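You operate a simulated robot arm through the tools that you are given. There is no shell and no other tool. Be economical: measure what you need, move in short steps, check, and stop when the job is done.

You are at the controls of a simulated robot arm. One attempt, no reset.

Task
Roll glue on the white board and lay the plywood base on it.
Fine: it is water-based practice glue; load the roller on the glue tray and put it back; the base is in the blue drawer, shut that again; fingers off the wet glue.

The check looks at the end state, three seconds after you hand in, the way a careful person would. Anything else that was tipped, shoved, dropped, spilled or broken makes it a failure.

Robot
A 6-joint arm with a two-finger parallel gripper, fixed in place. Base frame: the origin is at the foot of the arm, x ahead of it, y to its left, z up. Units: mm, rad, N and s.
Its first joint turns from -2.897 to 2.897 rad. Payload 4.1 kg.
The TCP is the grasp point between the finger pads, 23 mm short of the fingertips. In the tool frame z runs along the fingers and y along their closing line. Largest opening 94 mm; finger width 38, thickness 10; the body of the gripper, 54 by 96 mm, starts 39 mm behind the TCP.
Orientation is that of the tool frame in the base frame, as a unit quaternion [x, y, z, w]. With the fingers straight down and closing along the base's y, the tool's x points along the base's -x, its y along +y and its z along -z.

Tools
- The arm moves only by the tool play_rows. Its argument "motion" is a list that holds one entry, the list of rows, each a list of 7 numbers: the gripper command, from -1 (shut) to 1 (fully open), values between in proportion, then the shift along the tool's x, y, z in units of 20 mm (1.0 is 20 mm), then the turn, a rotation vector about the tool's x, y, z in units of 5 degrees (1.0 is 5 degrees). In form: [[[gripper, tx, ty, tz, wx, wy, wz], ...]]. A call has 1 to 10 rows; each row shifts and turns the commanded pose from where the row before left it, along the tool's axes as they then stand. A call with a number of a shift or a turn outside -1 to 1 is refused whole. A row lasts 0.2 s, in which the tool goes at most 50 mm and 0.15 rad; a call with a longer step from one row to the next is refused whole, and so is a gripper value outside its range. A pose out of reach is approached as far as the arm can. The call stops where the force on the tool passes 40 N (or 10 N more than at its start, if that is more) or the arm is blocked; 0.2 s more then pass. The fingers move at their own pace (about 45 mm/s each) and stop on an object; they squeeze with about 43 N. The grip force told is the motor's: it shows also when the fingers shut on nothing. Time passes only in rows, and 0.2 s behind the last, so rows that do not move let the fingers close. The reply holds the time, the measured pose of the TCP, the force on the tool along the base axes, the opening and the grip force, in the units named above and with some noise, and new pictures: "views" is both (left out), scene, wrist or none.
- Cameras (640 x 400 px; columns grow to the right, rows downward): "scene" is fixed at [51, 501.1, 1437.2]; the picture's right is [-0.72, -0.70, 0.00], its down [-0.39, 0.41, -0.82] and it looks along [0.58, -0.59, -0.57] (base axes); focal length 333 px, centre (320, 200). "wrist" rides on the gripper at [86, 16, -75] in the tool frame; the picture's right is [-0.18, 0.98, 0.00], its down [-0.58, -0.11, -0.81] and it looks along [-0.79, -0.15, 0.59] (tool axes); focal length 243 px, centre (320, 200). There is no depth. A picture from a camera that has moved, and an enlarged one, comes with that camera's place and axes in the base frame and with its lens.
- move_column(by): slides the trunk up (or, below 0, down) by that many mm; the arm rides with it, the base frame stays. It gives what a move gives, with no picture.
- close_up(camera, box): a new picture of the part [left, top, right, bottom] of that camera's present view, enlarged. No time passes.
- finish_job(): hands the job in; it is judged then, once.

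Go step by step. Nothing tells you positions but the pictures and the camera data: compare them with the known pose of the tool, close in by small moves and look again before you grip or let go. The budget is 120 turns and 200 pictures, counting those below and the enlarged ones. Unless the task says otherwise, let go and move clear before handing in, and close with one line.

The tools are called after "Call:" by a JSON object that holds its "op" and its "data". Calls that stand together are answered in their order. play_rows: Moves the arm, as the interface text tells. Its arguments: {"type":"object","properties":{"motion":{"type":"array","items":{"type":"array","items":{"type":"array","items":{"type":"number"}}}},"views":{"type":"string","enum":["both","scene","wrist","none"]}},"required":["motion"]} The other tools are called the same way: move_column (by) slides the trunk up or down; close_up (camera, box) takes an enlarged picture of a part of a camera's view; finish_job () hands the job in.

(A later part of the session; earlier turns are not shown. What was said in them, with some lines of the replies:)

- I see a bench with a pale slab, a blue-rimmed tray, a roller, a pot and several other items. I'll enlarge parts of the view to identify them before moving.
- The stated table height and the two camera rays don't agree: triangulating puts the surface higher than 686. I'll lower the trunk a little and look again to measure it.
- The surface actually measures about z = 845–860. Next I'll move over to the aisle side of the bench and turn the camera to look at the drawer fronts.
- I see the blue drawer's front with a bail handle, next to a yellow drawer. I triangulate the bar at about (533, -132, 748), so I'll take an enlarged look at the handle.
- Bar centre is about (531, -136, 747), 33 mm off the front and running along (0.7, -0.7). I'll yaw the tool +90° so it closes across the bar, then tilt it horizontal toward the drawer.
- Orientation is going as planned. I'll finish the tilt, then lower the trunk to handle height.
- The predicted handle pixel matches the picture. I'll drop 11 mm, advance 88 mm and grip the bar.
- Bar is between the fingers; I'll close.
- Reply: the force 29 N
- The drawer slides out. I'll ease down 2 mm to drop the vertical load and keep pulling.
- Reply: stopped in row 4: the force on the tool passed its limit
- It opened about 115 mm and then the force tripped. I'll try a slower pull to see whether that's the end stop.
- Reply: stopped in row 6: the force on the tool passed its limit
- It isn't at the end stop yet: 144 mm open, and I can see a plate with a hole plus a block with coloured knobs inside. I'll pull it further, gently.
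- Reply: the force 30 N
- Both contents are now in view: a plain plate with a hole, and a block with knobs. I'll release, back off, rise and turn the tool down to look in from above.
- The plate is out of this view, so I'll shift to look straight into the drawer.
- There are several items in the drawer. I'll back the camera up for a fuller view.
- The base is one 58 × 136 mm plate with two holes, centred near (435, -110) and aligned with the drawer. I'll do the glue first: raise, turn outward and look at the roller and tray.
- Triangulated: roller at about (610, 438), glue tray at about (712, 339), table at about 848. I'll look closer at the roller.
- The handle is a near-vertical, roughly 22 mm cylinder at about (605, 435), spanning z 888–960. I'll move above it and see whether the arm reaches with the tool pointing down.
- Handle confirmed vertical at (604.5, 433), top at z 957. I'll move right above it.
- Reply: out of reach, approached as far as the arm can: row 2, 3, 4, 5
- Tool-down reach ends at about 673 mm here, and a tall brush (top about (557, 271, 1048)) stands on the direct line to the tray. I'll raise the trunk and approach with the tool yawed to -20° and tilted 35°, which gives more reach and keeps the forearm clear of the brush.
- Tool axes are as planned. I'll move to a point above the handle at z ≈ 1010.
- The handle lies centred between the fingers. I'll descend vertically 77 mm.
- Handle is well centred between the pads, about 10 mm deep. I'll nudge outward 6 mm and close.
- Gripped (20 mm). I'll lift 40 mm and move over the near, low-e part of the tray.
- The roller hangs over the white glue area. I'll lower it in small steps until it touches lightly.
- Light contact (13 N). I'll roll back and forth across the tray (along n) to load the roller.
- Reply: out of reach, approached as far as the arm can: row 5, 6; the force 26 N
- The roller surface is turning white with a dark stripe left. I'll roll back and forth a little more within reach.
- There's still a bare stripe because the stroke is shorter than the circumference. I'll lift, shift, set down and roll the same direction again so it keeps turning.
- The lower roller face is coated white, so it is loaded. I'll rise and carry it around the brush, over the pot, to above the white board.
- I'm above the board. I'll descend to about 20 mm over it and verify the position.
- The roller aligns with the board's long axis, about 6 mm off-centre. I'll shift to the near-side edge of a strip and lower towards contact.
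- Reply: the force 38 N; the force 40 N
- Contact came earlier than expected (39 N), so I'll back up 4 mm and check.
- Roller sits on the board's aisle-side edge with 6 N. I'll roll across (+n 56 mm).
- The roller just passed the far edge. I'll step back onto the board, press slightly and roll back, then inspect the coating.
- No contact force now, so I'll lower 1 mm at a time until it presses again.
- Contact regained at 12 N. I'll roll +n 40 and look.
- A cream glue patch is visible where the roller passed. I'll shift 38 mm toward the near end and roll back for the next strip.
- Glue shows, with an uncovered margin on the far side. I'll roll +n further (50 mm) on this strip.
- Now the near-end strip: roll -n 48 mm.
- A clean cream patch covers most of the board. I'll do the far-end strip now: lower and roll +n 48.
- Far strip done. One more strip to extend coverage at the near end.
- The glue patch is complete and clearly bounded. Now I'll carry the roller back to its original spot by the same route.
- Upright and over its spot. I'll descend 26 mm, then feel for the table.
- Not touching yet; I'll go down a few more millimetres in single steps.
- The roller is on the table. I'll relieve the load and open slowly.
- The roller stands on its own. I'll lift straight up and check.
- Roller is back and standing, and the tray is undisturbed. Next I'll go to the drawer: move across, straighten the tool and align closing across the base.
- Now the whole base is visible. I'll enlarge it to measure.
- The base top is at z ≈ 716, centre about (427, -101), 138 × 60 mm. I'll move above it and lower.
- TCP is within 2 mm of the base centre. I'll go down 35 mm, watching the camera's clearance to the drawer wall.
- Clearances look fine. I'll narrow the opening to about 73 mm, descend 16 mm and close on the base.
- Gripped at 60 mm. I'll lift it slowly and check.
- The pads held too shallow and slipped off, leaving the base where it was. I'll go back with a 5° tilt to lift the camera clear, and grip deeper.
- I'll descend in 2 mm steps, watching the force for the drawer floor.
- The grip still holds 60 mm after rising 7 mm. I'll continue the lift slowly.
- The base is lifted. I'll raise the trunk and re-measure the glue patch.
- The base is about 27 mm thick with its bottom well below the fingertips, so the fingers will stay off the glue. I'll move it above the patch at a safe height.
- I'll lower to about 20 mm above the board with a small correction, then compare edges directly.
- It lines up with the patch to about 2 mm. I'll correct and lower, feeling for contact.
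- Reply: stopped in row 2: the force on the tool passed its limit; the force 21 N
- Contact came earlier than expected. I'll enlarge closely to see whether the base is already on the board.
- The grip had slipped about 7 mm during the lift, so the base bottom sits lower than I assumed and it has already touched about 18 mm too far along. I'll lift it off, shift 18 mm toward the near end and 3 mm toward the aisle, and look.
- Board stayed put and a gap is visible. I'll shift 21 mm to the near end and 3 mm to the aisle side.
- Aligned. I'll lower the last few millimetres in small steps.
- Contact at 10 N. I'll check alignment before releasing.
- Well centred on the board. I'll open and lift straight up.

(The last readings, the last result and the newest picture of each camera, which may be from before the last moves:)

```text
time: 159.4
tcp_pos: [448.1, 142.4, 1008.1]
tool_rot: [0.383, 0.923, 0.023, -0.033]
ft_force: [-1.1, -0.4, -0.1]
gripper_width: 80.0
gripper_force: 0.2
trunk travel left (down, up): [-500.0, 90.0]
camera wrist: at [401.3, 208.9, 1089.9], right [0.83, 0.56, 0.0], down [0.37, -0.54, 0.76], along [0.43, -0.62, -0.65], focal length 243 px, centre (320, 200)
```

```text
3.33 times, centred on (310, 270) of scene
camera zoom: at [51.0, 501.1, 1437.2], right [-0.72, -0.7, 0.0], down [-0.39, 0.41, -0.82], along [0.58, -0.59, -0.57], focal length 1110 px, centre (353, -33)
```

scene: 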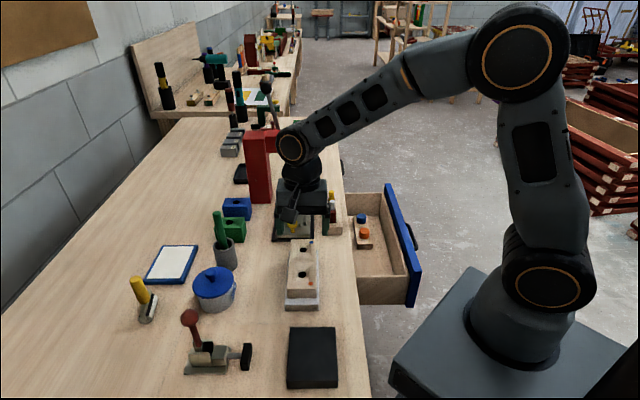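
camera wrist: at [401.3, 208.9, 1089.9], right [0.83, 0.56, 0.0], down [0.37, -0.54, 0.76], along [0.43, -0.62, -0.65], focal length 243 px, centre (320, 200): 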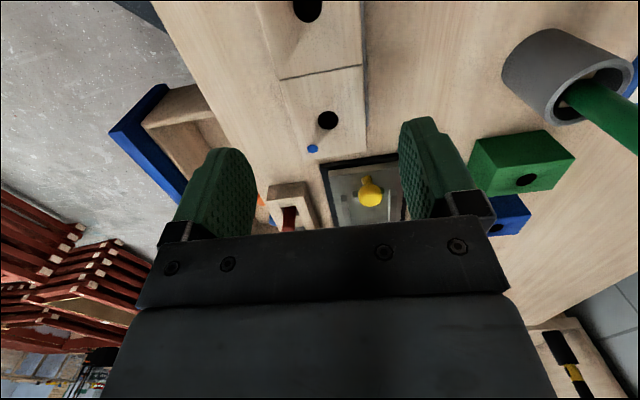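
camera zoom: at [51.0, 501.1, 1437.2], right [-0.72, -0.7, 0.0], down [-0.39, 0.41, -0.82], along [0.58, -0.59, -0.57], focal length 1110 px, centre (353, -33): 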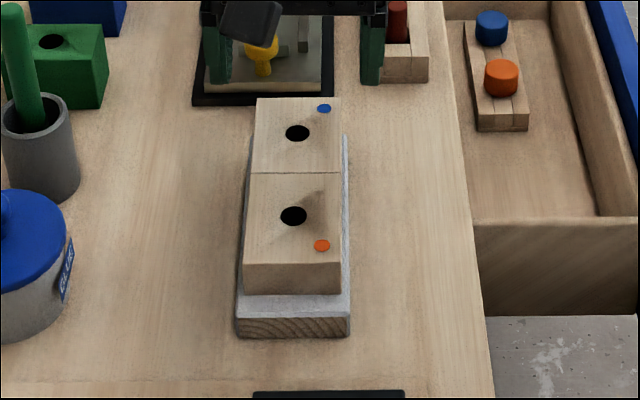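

The base lies flat and centred on the board. Now I'll shut the drawer: level the tool, go to the aisle side and turn the tool horizontal as before.

Call:
{"op": "play_rows", "data": {"motion": [[[-1, 0, 0, 0, 0, -1, 0], [-1, -0.674, -0.966, 0, 0, 0, 0], [-1, -0.674, -0.966, 0, 0, 0, 0], [-1, -0.674, -0.966, 0, 0, 0, 0], [-1, -0.674, -0.966, 0, 0, 0, 0], [-1, -0.674, -0.966, 0, 0, 0, 0], [-1, -0.674, -0.966, 0, 0, 0, 0], [-1, -0.674, -0.966, 0, 0, 0, 0], [-1, -0.674, -0.966, 0, 0, 0, 0], [-1, -0.674, -0.966, 0, 0, 0, 0]]], "views": "none"}}

Call:
{"op": "play_rows", "data": {"motion": [[[-1, -0.674, -0.966, 0, 0, 0, 0], [-1, -0.674, -0.966, 0, 0, 0, 0], [-1, -0.674, -0.966, 0, 0, 0, 0], [-1, -0.674, -0.966, 0, 0, 0, 0], [-1, -0.674, -0.966, 0, 0, 0, 0], [-1, -0.674, -0.966, 0, 0, 0, 0], [-1, -0.674, -0.966, 0, 0, 0, 0], [-1, -0.674, -0.966, 0, 0, 0, 0], [-1, -0.674, -0.966, 0, 0, 0, 0], [-1, -0.674, -0.966, 0, 0, 0, 0]]], "views": "none"}}

Call:
{"op": "play_rows", "data": {"motion": [[[-1, 0, 0, 0, -1, 0, 0], [-1, 0, 0, 0, -1, 0, 0], [-1, 0, 0, 0, -1, 0, 0], [-1, 0, 0, 0, -1, 0, 0], [-1, 0, 0, 0, -1, 0, 0], [-1, 0, 0, 0, -1, 0, 0], [-1, 0, 0, 0, -1, 0, 0], [-1, 0, 0, 0, -1, 0, 0], [-1, 0, 0, 0, -1, 0, 0]]], "views": "none"}}

Call:
{"op": "play_rows", "data": {"motion": [[[-1, 0, 0, 0, -1, 0, 0], [-1, 0, 0, 0, -1, 0, 0], [-1, 0, 0, 0, -1, 0, 0], [-1, 0, 0, 0, -1, 0, 0], [-1, 0, 0, 0, -1, 0, 0], [-1, 0, 0, 0, -1, 0, 0], [-1, 0, 0, 0, -1, 0, 0], [-1, 0, 0, 0, -1, 0, 0], [-1, 0, 0, 0, -1, 0, 0]]], "views": "scene"}}

```text
time: 161.6
tcp_pos: [412.0, -66.4, 1007.6]
tool_rot: [0.384, 0.923, 0.007, 0.007]
ft_force: [0.3, -0.9, 0.3]
gripper_width: 0.0
gripper_force: 42.4
trunk travel left (down, up): [-500.0, 90.0]
```

```text
time: 163.8
tcp_pos: [370.3, -298.1, 1005.1]
tool_rot: [0.384, 0.923, 0.006, 0.007]
ft_force: [0.1, -0.1, 0.2]
gripper_width: 0.0
gripper_force: 42.5
trunk travel left (down, up): [-500.0, 90.0]
```

```text
time: 165.8
tcp_pos: [368.5, -297.2, 1005.0]
tool_rot: [0.352, 0.85, 0.361, 0.153]
ft_force: [0.3, 1.1, 0.4]
gripper_width: 0.0
gripper_force: 42.5
trunk travel left (down, up): [-500.0, 90.0]
```

```text
time: 167.8
tcp_pos: [368.4, -299.0, 1004.8]
tool_rot: [0.266, 0.649, 0.657, 0.277]
ft_force: [0.2, -0.6, 0.1]
gripper_width: 0.0
gripper_force: 42.8
trunk travel left (down, up): [-500.0, 90.0]
```

scene: 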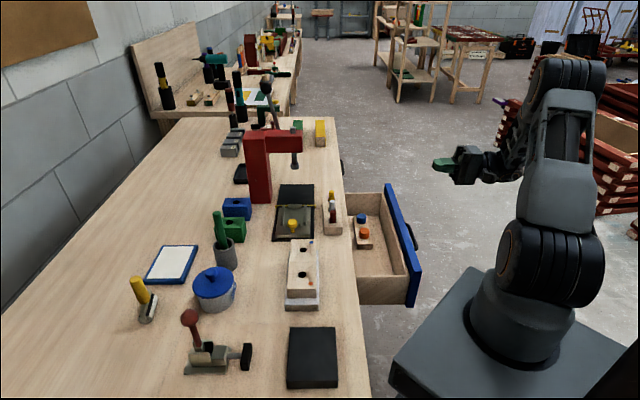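

Call:
{"op": "move_column", "data": {"by": -218}}

Call:
{"op": "play_rows", "data": {"motion": [[[-1, 0, 0, 0.8, 0, 0, 0], [-1, 0, 0, 0.6, 0, 0, 0], [-1, 0, 0, 0, 0, 0, 0]]], "views": "both"}}

Call:
{"op": "close_up", "data": {"camera": "scene", "box": [320, 160, 480, 320]}}

```text
time: 170.1
tcp_pos: [368.9, -298.1, 786.5]
tool_rot: [0.267, 0.648, 0.657, 0.276]
ft_force: [-0.1, 0.8, 0.1]
gripper_width: 0.1
gripper_force: 42.5
trunk travel left (down, up): [-282.0, 308.0]
```

```text
time: 170.9
tcp_pos: [389.2, -278.0, 786.6]
tool_rot: [0.267, 0.647, 0.658, 0.277]
ft_force: [0.2, 0.9, 0.4]
gripper_width: 0.0
gripper_force: 42.0
trunk travel left (down, up): [-282.0, 308.0]
camera wrist: at [274.3, -269.4, 801.4], right [0.11, -0.14, 0.98], down [-0.16, -0.98, -0.12], along [0.98, -0.14, -0.13], focal length 243 px, centre (320, 200)
```

scene: 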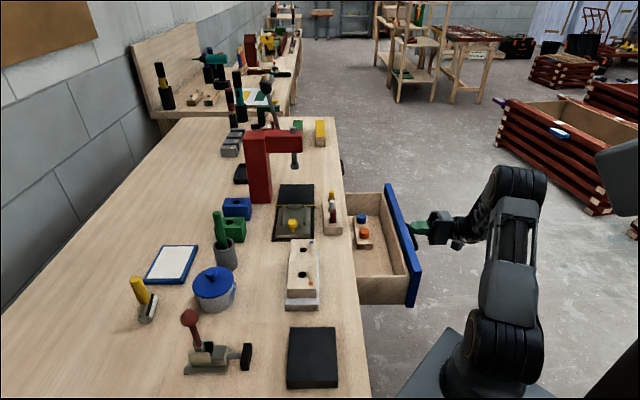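
wrist: 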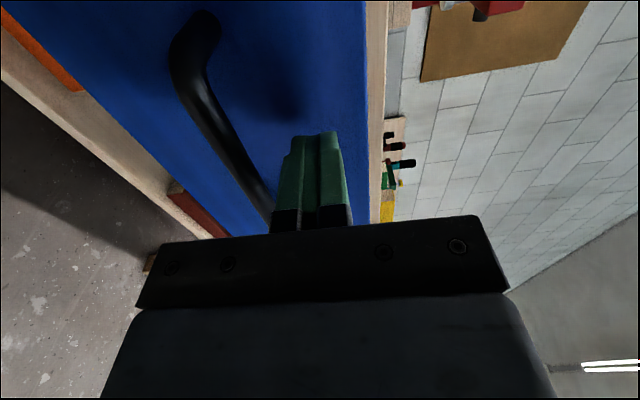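

```text
2.50 times, centred on (400, 240) of scene
camera zoom: at [51.0, 501.1, 1437.2], right [-0.72, -0.7, 0.0], down [-0.39, 0.41, -0.82], along [0.58, -0.59, -0.57], focal length 833 px, centre (120, 100)
```

zoom: 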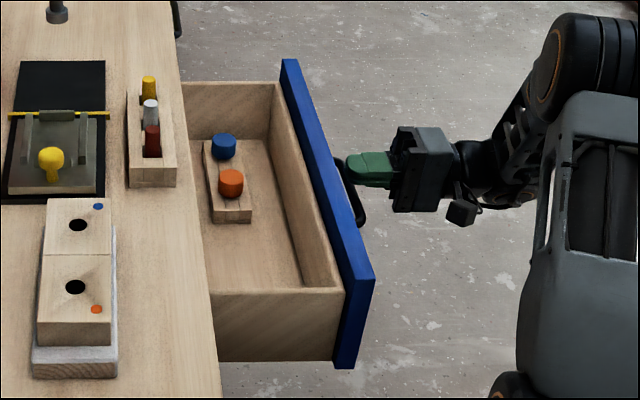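

Fingertips are just off the blue front, above the handle. I'll push it shut in gentle 9 mm rows.

Call:
{"op": "play_rows", "data": {"motion": [[[-1, 0, -0.01, 0.45, 0, 0, 0], [-1, 0, -0.01, 0.45, 0, 0, 0], [-1, 0, -0.01, 0.45, 0, 0, 0], [-1, 0, -0.01, 0.45, 0, 0, 0], [-1, 0, -0.01, 0.45, 0, 0, 0], [-1, 0, -0.01, 0.45, 0, 0, 0], [-1, 0, -0.01, 0.45, 0, 0, 0], [-1, 0, -0.01, 0.45, 0, 0, 0], [-1, 0, -0.01, 0.45, 0, 0, 0], [-1, 0, -0.01, 0.45, 0, 0, 0]]], "views": "scene"}}

```text
time: 173.1
tcp_pos: [451.5, -213.0, 786.5]
tool_rot: [0.266, 0.649, 0.657, 0.276]
ft_force: [-0.3, -1.1, -0.8]
gripper_width: 0.0
gripper_force: 42.8
trunk travel left (down, up): [-282.0, 308.0]
```

scene: 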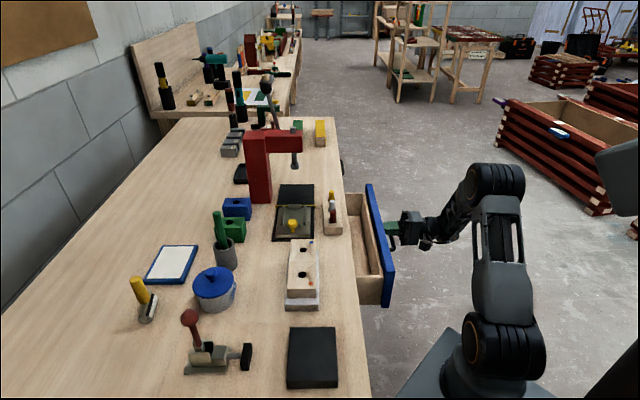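

Call:
{"op": "play_rows", "data": {"motion": [[[-1, 0, -0.01, 0.45, 0, 0, 0], [-1, 0, -0.01, 0.45, 0, 0, 0], [-1, 0, -0.01, 0.45, 0, 0, 0], [-1, 0, -0.01, 0.45, 0, 0, 0], [-1, 0, -0.01, 0.45, 0, 0, 0], [-1, 0, -0.01, 0.45, 0, 0, 0], [-1, 0, -0.01, 0.45, 0, 0, 0], [-1, 0, -0.01, 0.45, 0, 0, 0], [-1, 0, -0.01, 0.45, 0, 0, 0], [-1, 0, -0.01, 0.45, 0, 0, 0]]], "views": "both"}}

Call:
{"op": "play_rows", "data": {"motion": [[[-1, 0, 0, 0.25, 0, 0, 0], [-1, 0, 0, 0.25, 0, 0, 0], [-1, 0, 0, 0.25, 0, 0, 0], [-1, 0, 0, 0.2, 0, 0, 0], [-1, 0, 0, 0.2, 0, 0, 0], [-1, 0, 0, 0.2, 0, 0, 0]]], "views": "both"}}

Call:
{"op": "close_up", "data": {"camera": "scene", "box": [320, 170, 440, 290]}}

```text
time: 175.3
tcp_pos: [516.9, -152.3, 786.8]
tool_rot: [0.267, 0.648, 0.657, 0.277]
ft_force: [0.3, 0.0, 0.3]
gripper_width: 0.0
gripper_force: 42.1
trunk travel left (down, up): [-282.0, 308.0]
camera wrist: at [402.3, -143.4, 801.1], right [0.11, -0.14, 0.98], down [-0.16, -0.98, -0.12], along [0.98, -0.14, -0.13], focal length 243 px, centre (320, 200)
```

scene: 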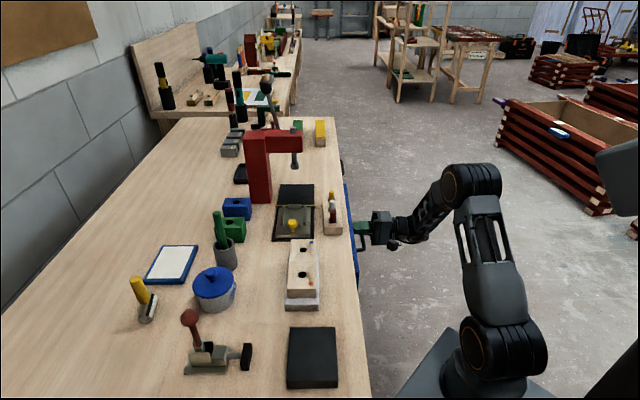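
wrist: 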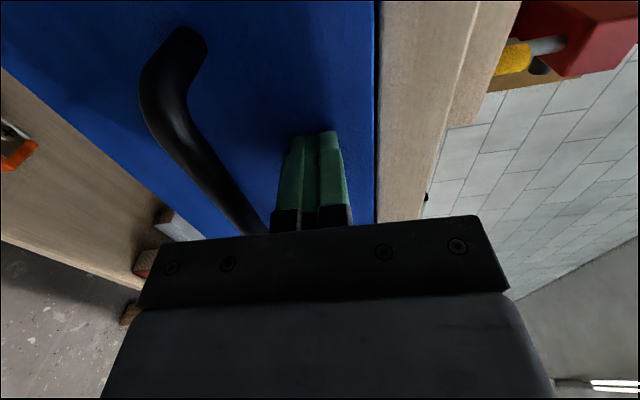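

```text
time: 176.7
tcp_pos: [536.2, -132.8, 786.5]
tool_rot: [0.267, 0.648, 0.657, 0.277]
ft_force: [0.8, -0.4, -0.6]
gripper_width: 0.2
gripper_force: 42.6
trunk travel left (down, up): [-282.0, 308.0]
camera wrist: at [421.6, -124.0, 800.6], right [0.11, -0.14, 0.98], down [-0.16, -0.98, -0.12], along [0.98, -0.14, -0.13], focal length 243 px, centre (320, 200)
```

scene: 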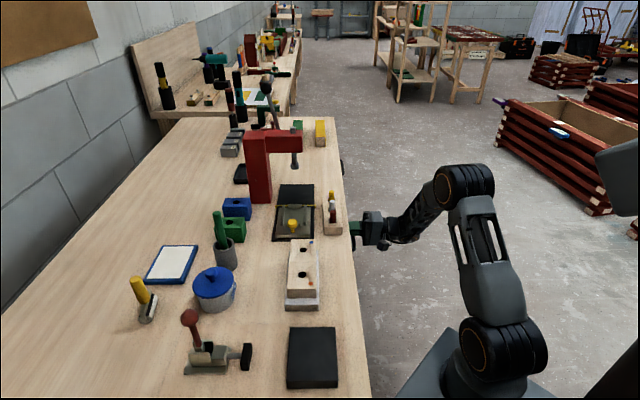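
wrist: 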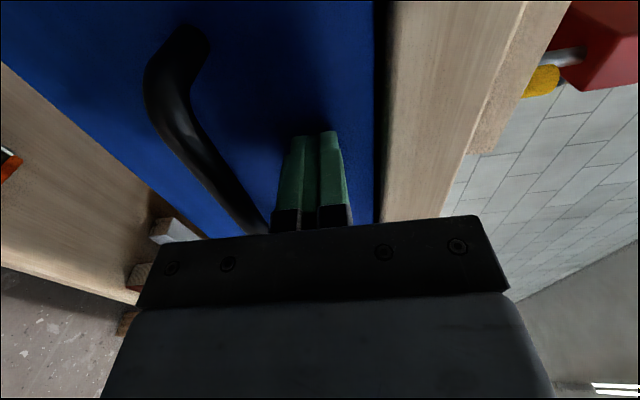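

```text
3.33 times, centred on (380, 230) of scene
camera zoom: at [51.0, 501.1, 1437.2], right [-0.72, -0.7, 0.0], down [-0.39, 0.41, -0.82], along [0.58, -0.59, -0.57], focal length 1110 px, centre (120, 100)
```

zoom: 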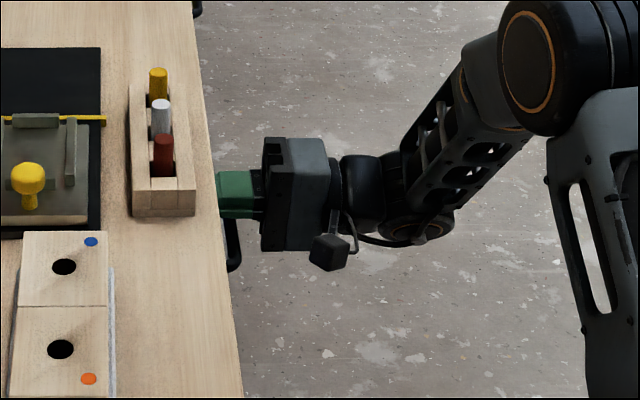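

Nearly closed. I'll push on in 2 mm steps until the end stop shows.

Call:
{"op": "play_rows", "data": {"motion": [[[-1, 0, 0, 0.1, 0, 0, 0], [-1, 0, 0, 0.1, 0, 0, 0], [-1, 0, 0, 0, 0, 0, 0]]], "views": "none"}}

Call:
{"op": "play_rows", "data": {"motion": [[[-1, 0, 0, 0.1, 0, 0, 0], [-1, 0, 0, 0.1, 0, 0, 0], [-1, 0, 0, 0.1, 0, 0, 0], [-1, 0, 0, 0, 0, 0, 0]]], "views": "wrist"}}

```text
time: 177.5
tcp_pos: [538.6, -128.5, 786.7]
tool_rot: [0.266, 0.649, 0.657, 0.276]
ft_force: [-2.0, -2.5, -1.6]
gripper_width: 0.3
gripper_force: 42.8
trunk travel left (down, up): [-282.0, 308.0]
```

```text
time: 178.2
tcp_pos: [537.5, -129.5, 786.9]
tool_rot: [0.267, 0.648, 0.657, 0.276]
ft_force: [-30.3, -27.7, 0.4]
gripper_width: 0.0
gripper_force: 42.0
trunk travel left (down, up): [-282.0, 308.0]
stopped in row 3: the force on the tool passed its limit (the readings are from after the stop); the commanded pose is now the measured one
camera wrist: at [423.7, -121.2, 800.5], right [0.11, -0.14, 0.98], down [-0.16, -0.98, -0.12], along [0.98, -0.15, -0.13], focal length 243 px, centre (320, 200)
```

wrist: 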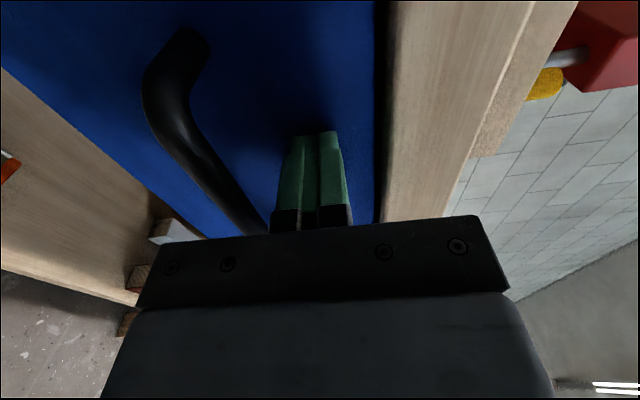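

The end stop was reached at about 41 N, so the drawer is shut. I'll back off along the aisle and check the whole scene.

Call:
{"op": "play_rows", "data": {"motion": [[[-1, 0, 0, -0.5, 0, 0, 0], [-1, 0, 0, -1, 0, 0, 0], [-1, 0, 0, -1, 0, 0, 0], [-1, 0, 0, -1, 0, 0, 0], [-1, 0, 0, -1, 0, 0, 0], [-1, 0, 0, -1, 0, 0, 0], [-1, 0, 0, -1, 0, 0, 0], [-1, 0, 0, -1, 0, 0, 0]]], "views": "both"}}

Call:
{"op": "close_up", "data": {"camera": "scene", "box": [110, 160, 370, 400]}}

Call:
{"op": "close_up", "data": {"camera": "scene", "box": [260, 200, 380, 330]}}

```text
time: 180.0
tcp_pos: [432.2, -231.5, 783.6]
tool_rot: [0.268, 0.649, 0.656, 0.275]
ft_force: [-0.5, 0.2, 0.0]
gripper_width: 0.0
gripper_force: 42.7
trunk travel left (down, up): [-282.0, 308.0]
camera wrist: at [318.6, -224.3, 797.7], right [0.11, -0.14, 0.98], down [-0.16, -0.98, -0.12], along [0.98, -0.14, -0.13], focal length 243 px, centre (320, 200)
```

scene: 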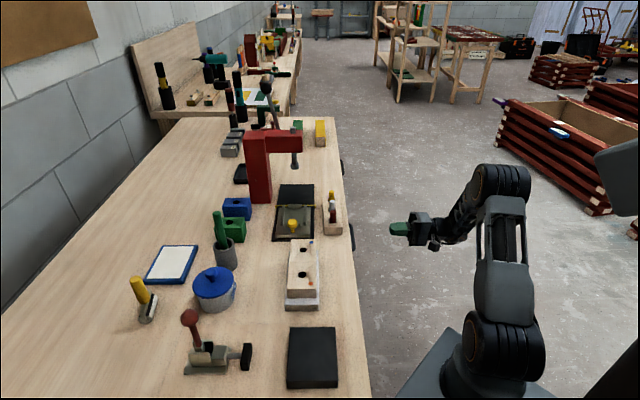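
wrist: 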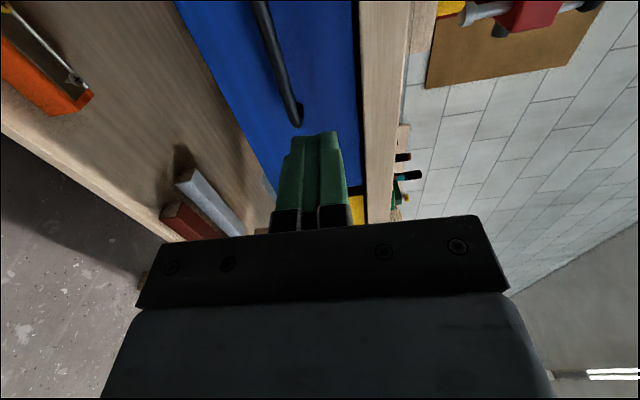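

```text
1.67 times, centred on (240, 280) of scene
camera zoom: at [51.0, 501.1, 1437.2], right [-0.72, -0.7, 0.0], down [-0.39, 0.41, -0.82], along [0.58, -0.59, -0.57], focal length 555 px, centre (453, 67)
```

zoom: 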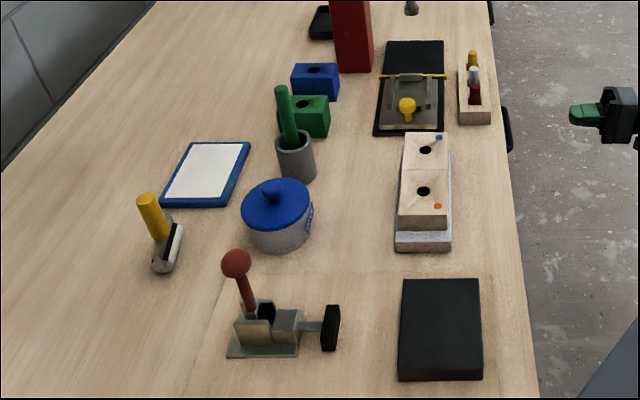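

```text
3.08 times, centred on (320, 265) of scene
camera zoom: at [51.0, 501.1, 1437.2], right [-0.72, -0.7, 0.0], down [-0.39, 0.41, -0.82], along [0.58, -0.59, -0.57], focal length 1025 px, centre (320, 0)
```

zoom: 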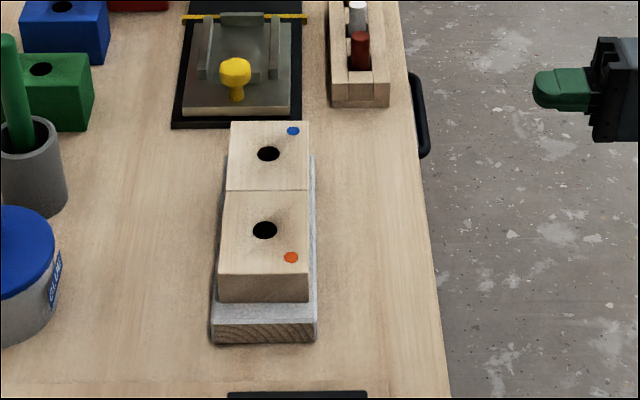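

The base lies flat on the glued board, the roller and tray are in their places, the blue drawer is shut, and the arm is clear with nothing else disturbed. I'm handing in now.

Call:
{"op": "finish_job", "data": {}}

```text
The job is handed in.
```

The white board is glued and the plywood base lies centred on it. The roller is back where it stood and the blue drawer is shut. My first touch of the base landed about 2 cm off along the board, so I lifted it and set it down again.
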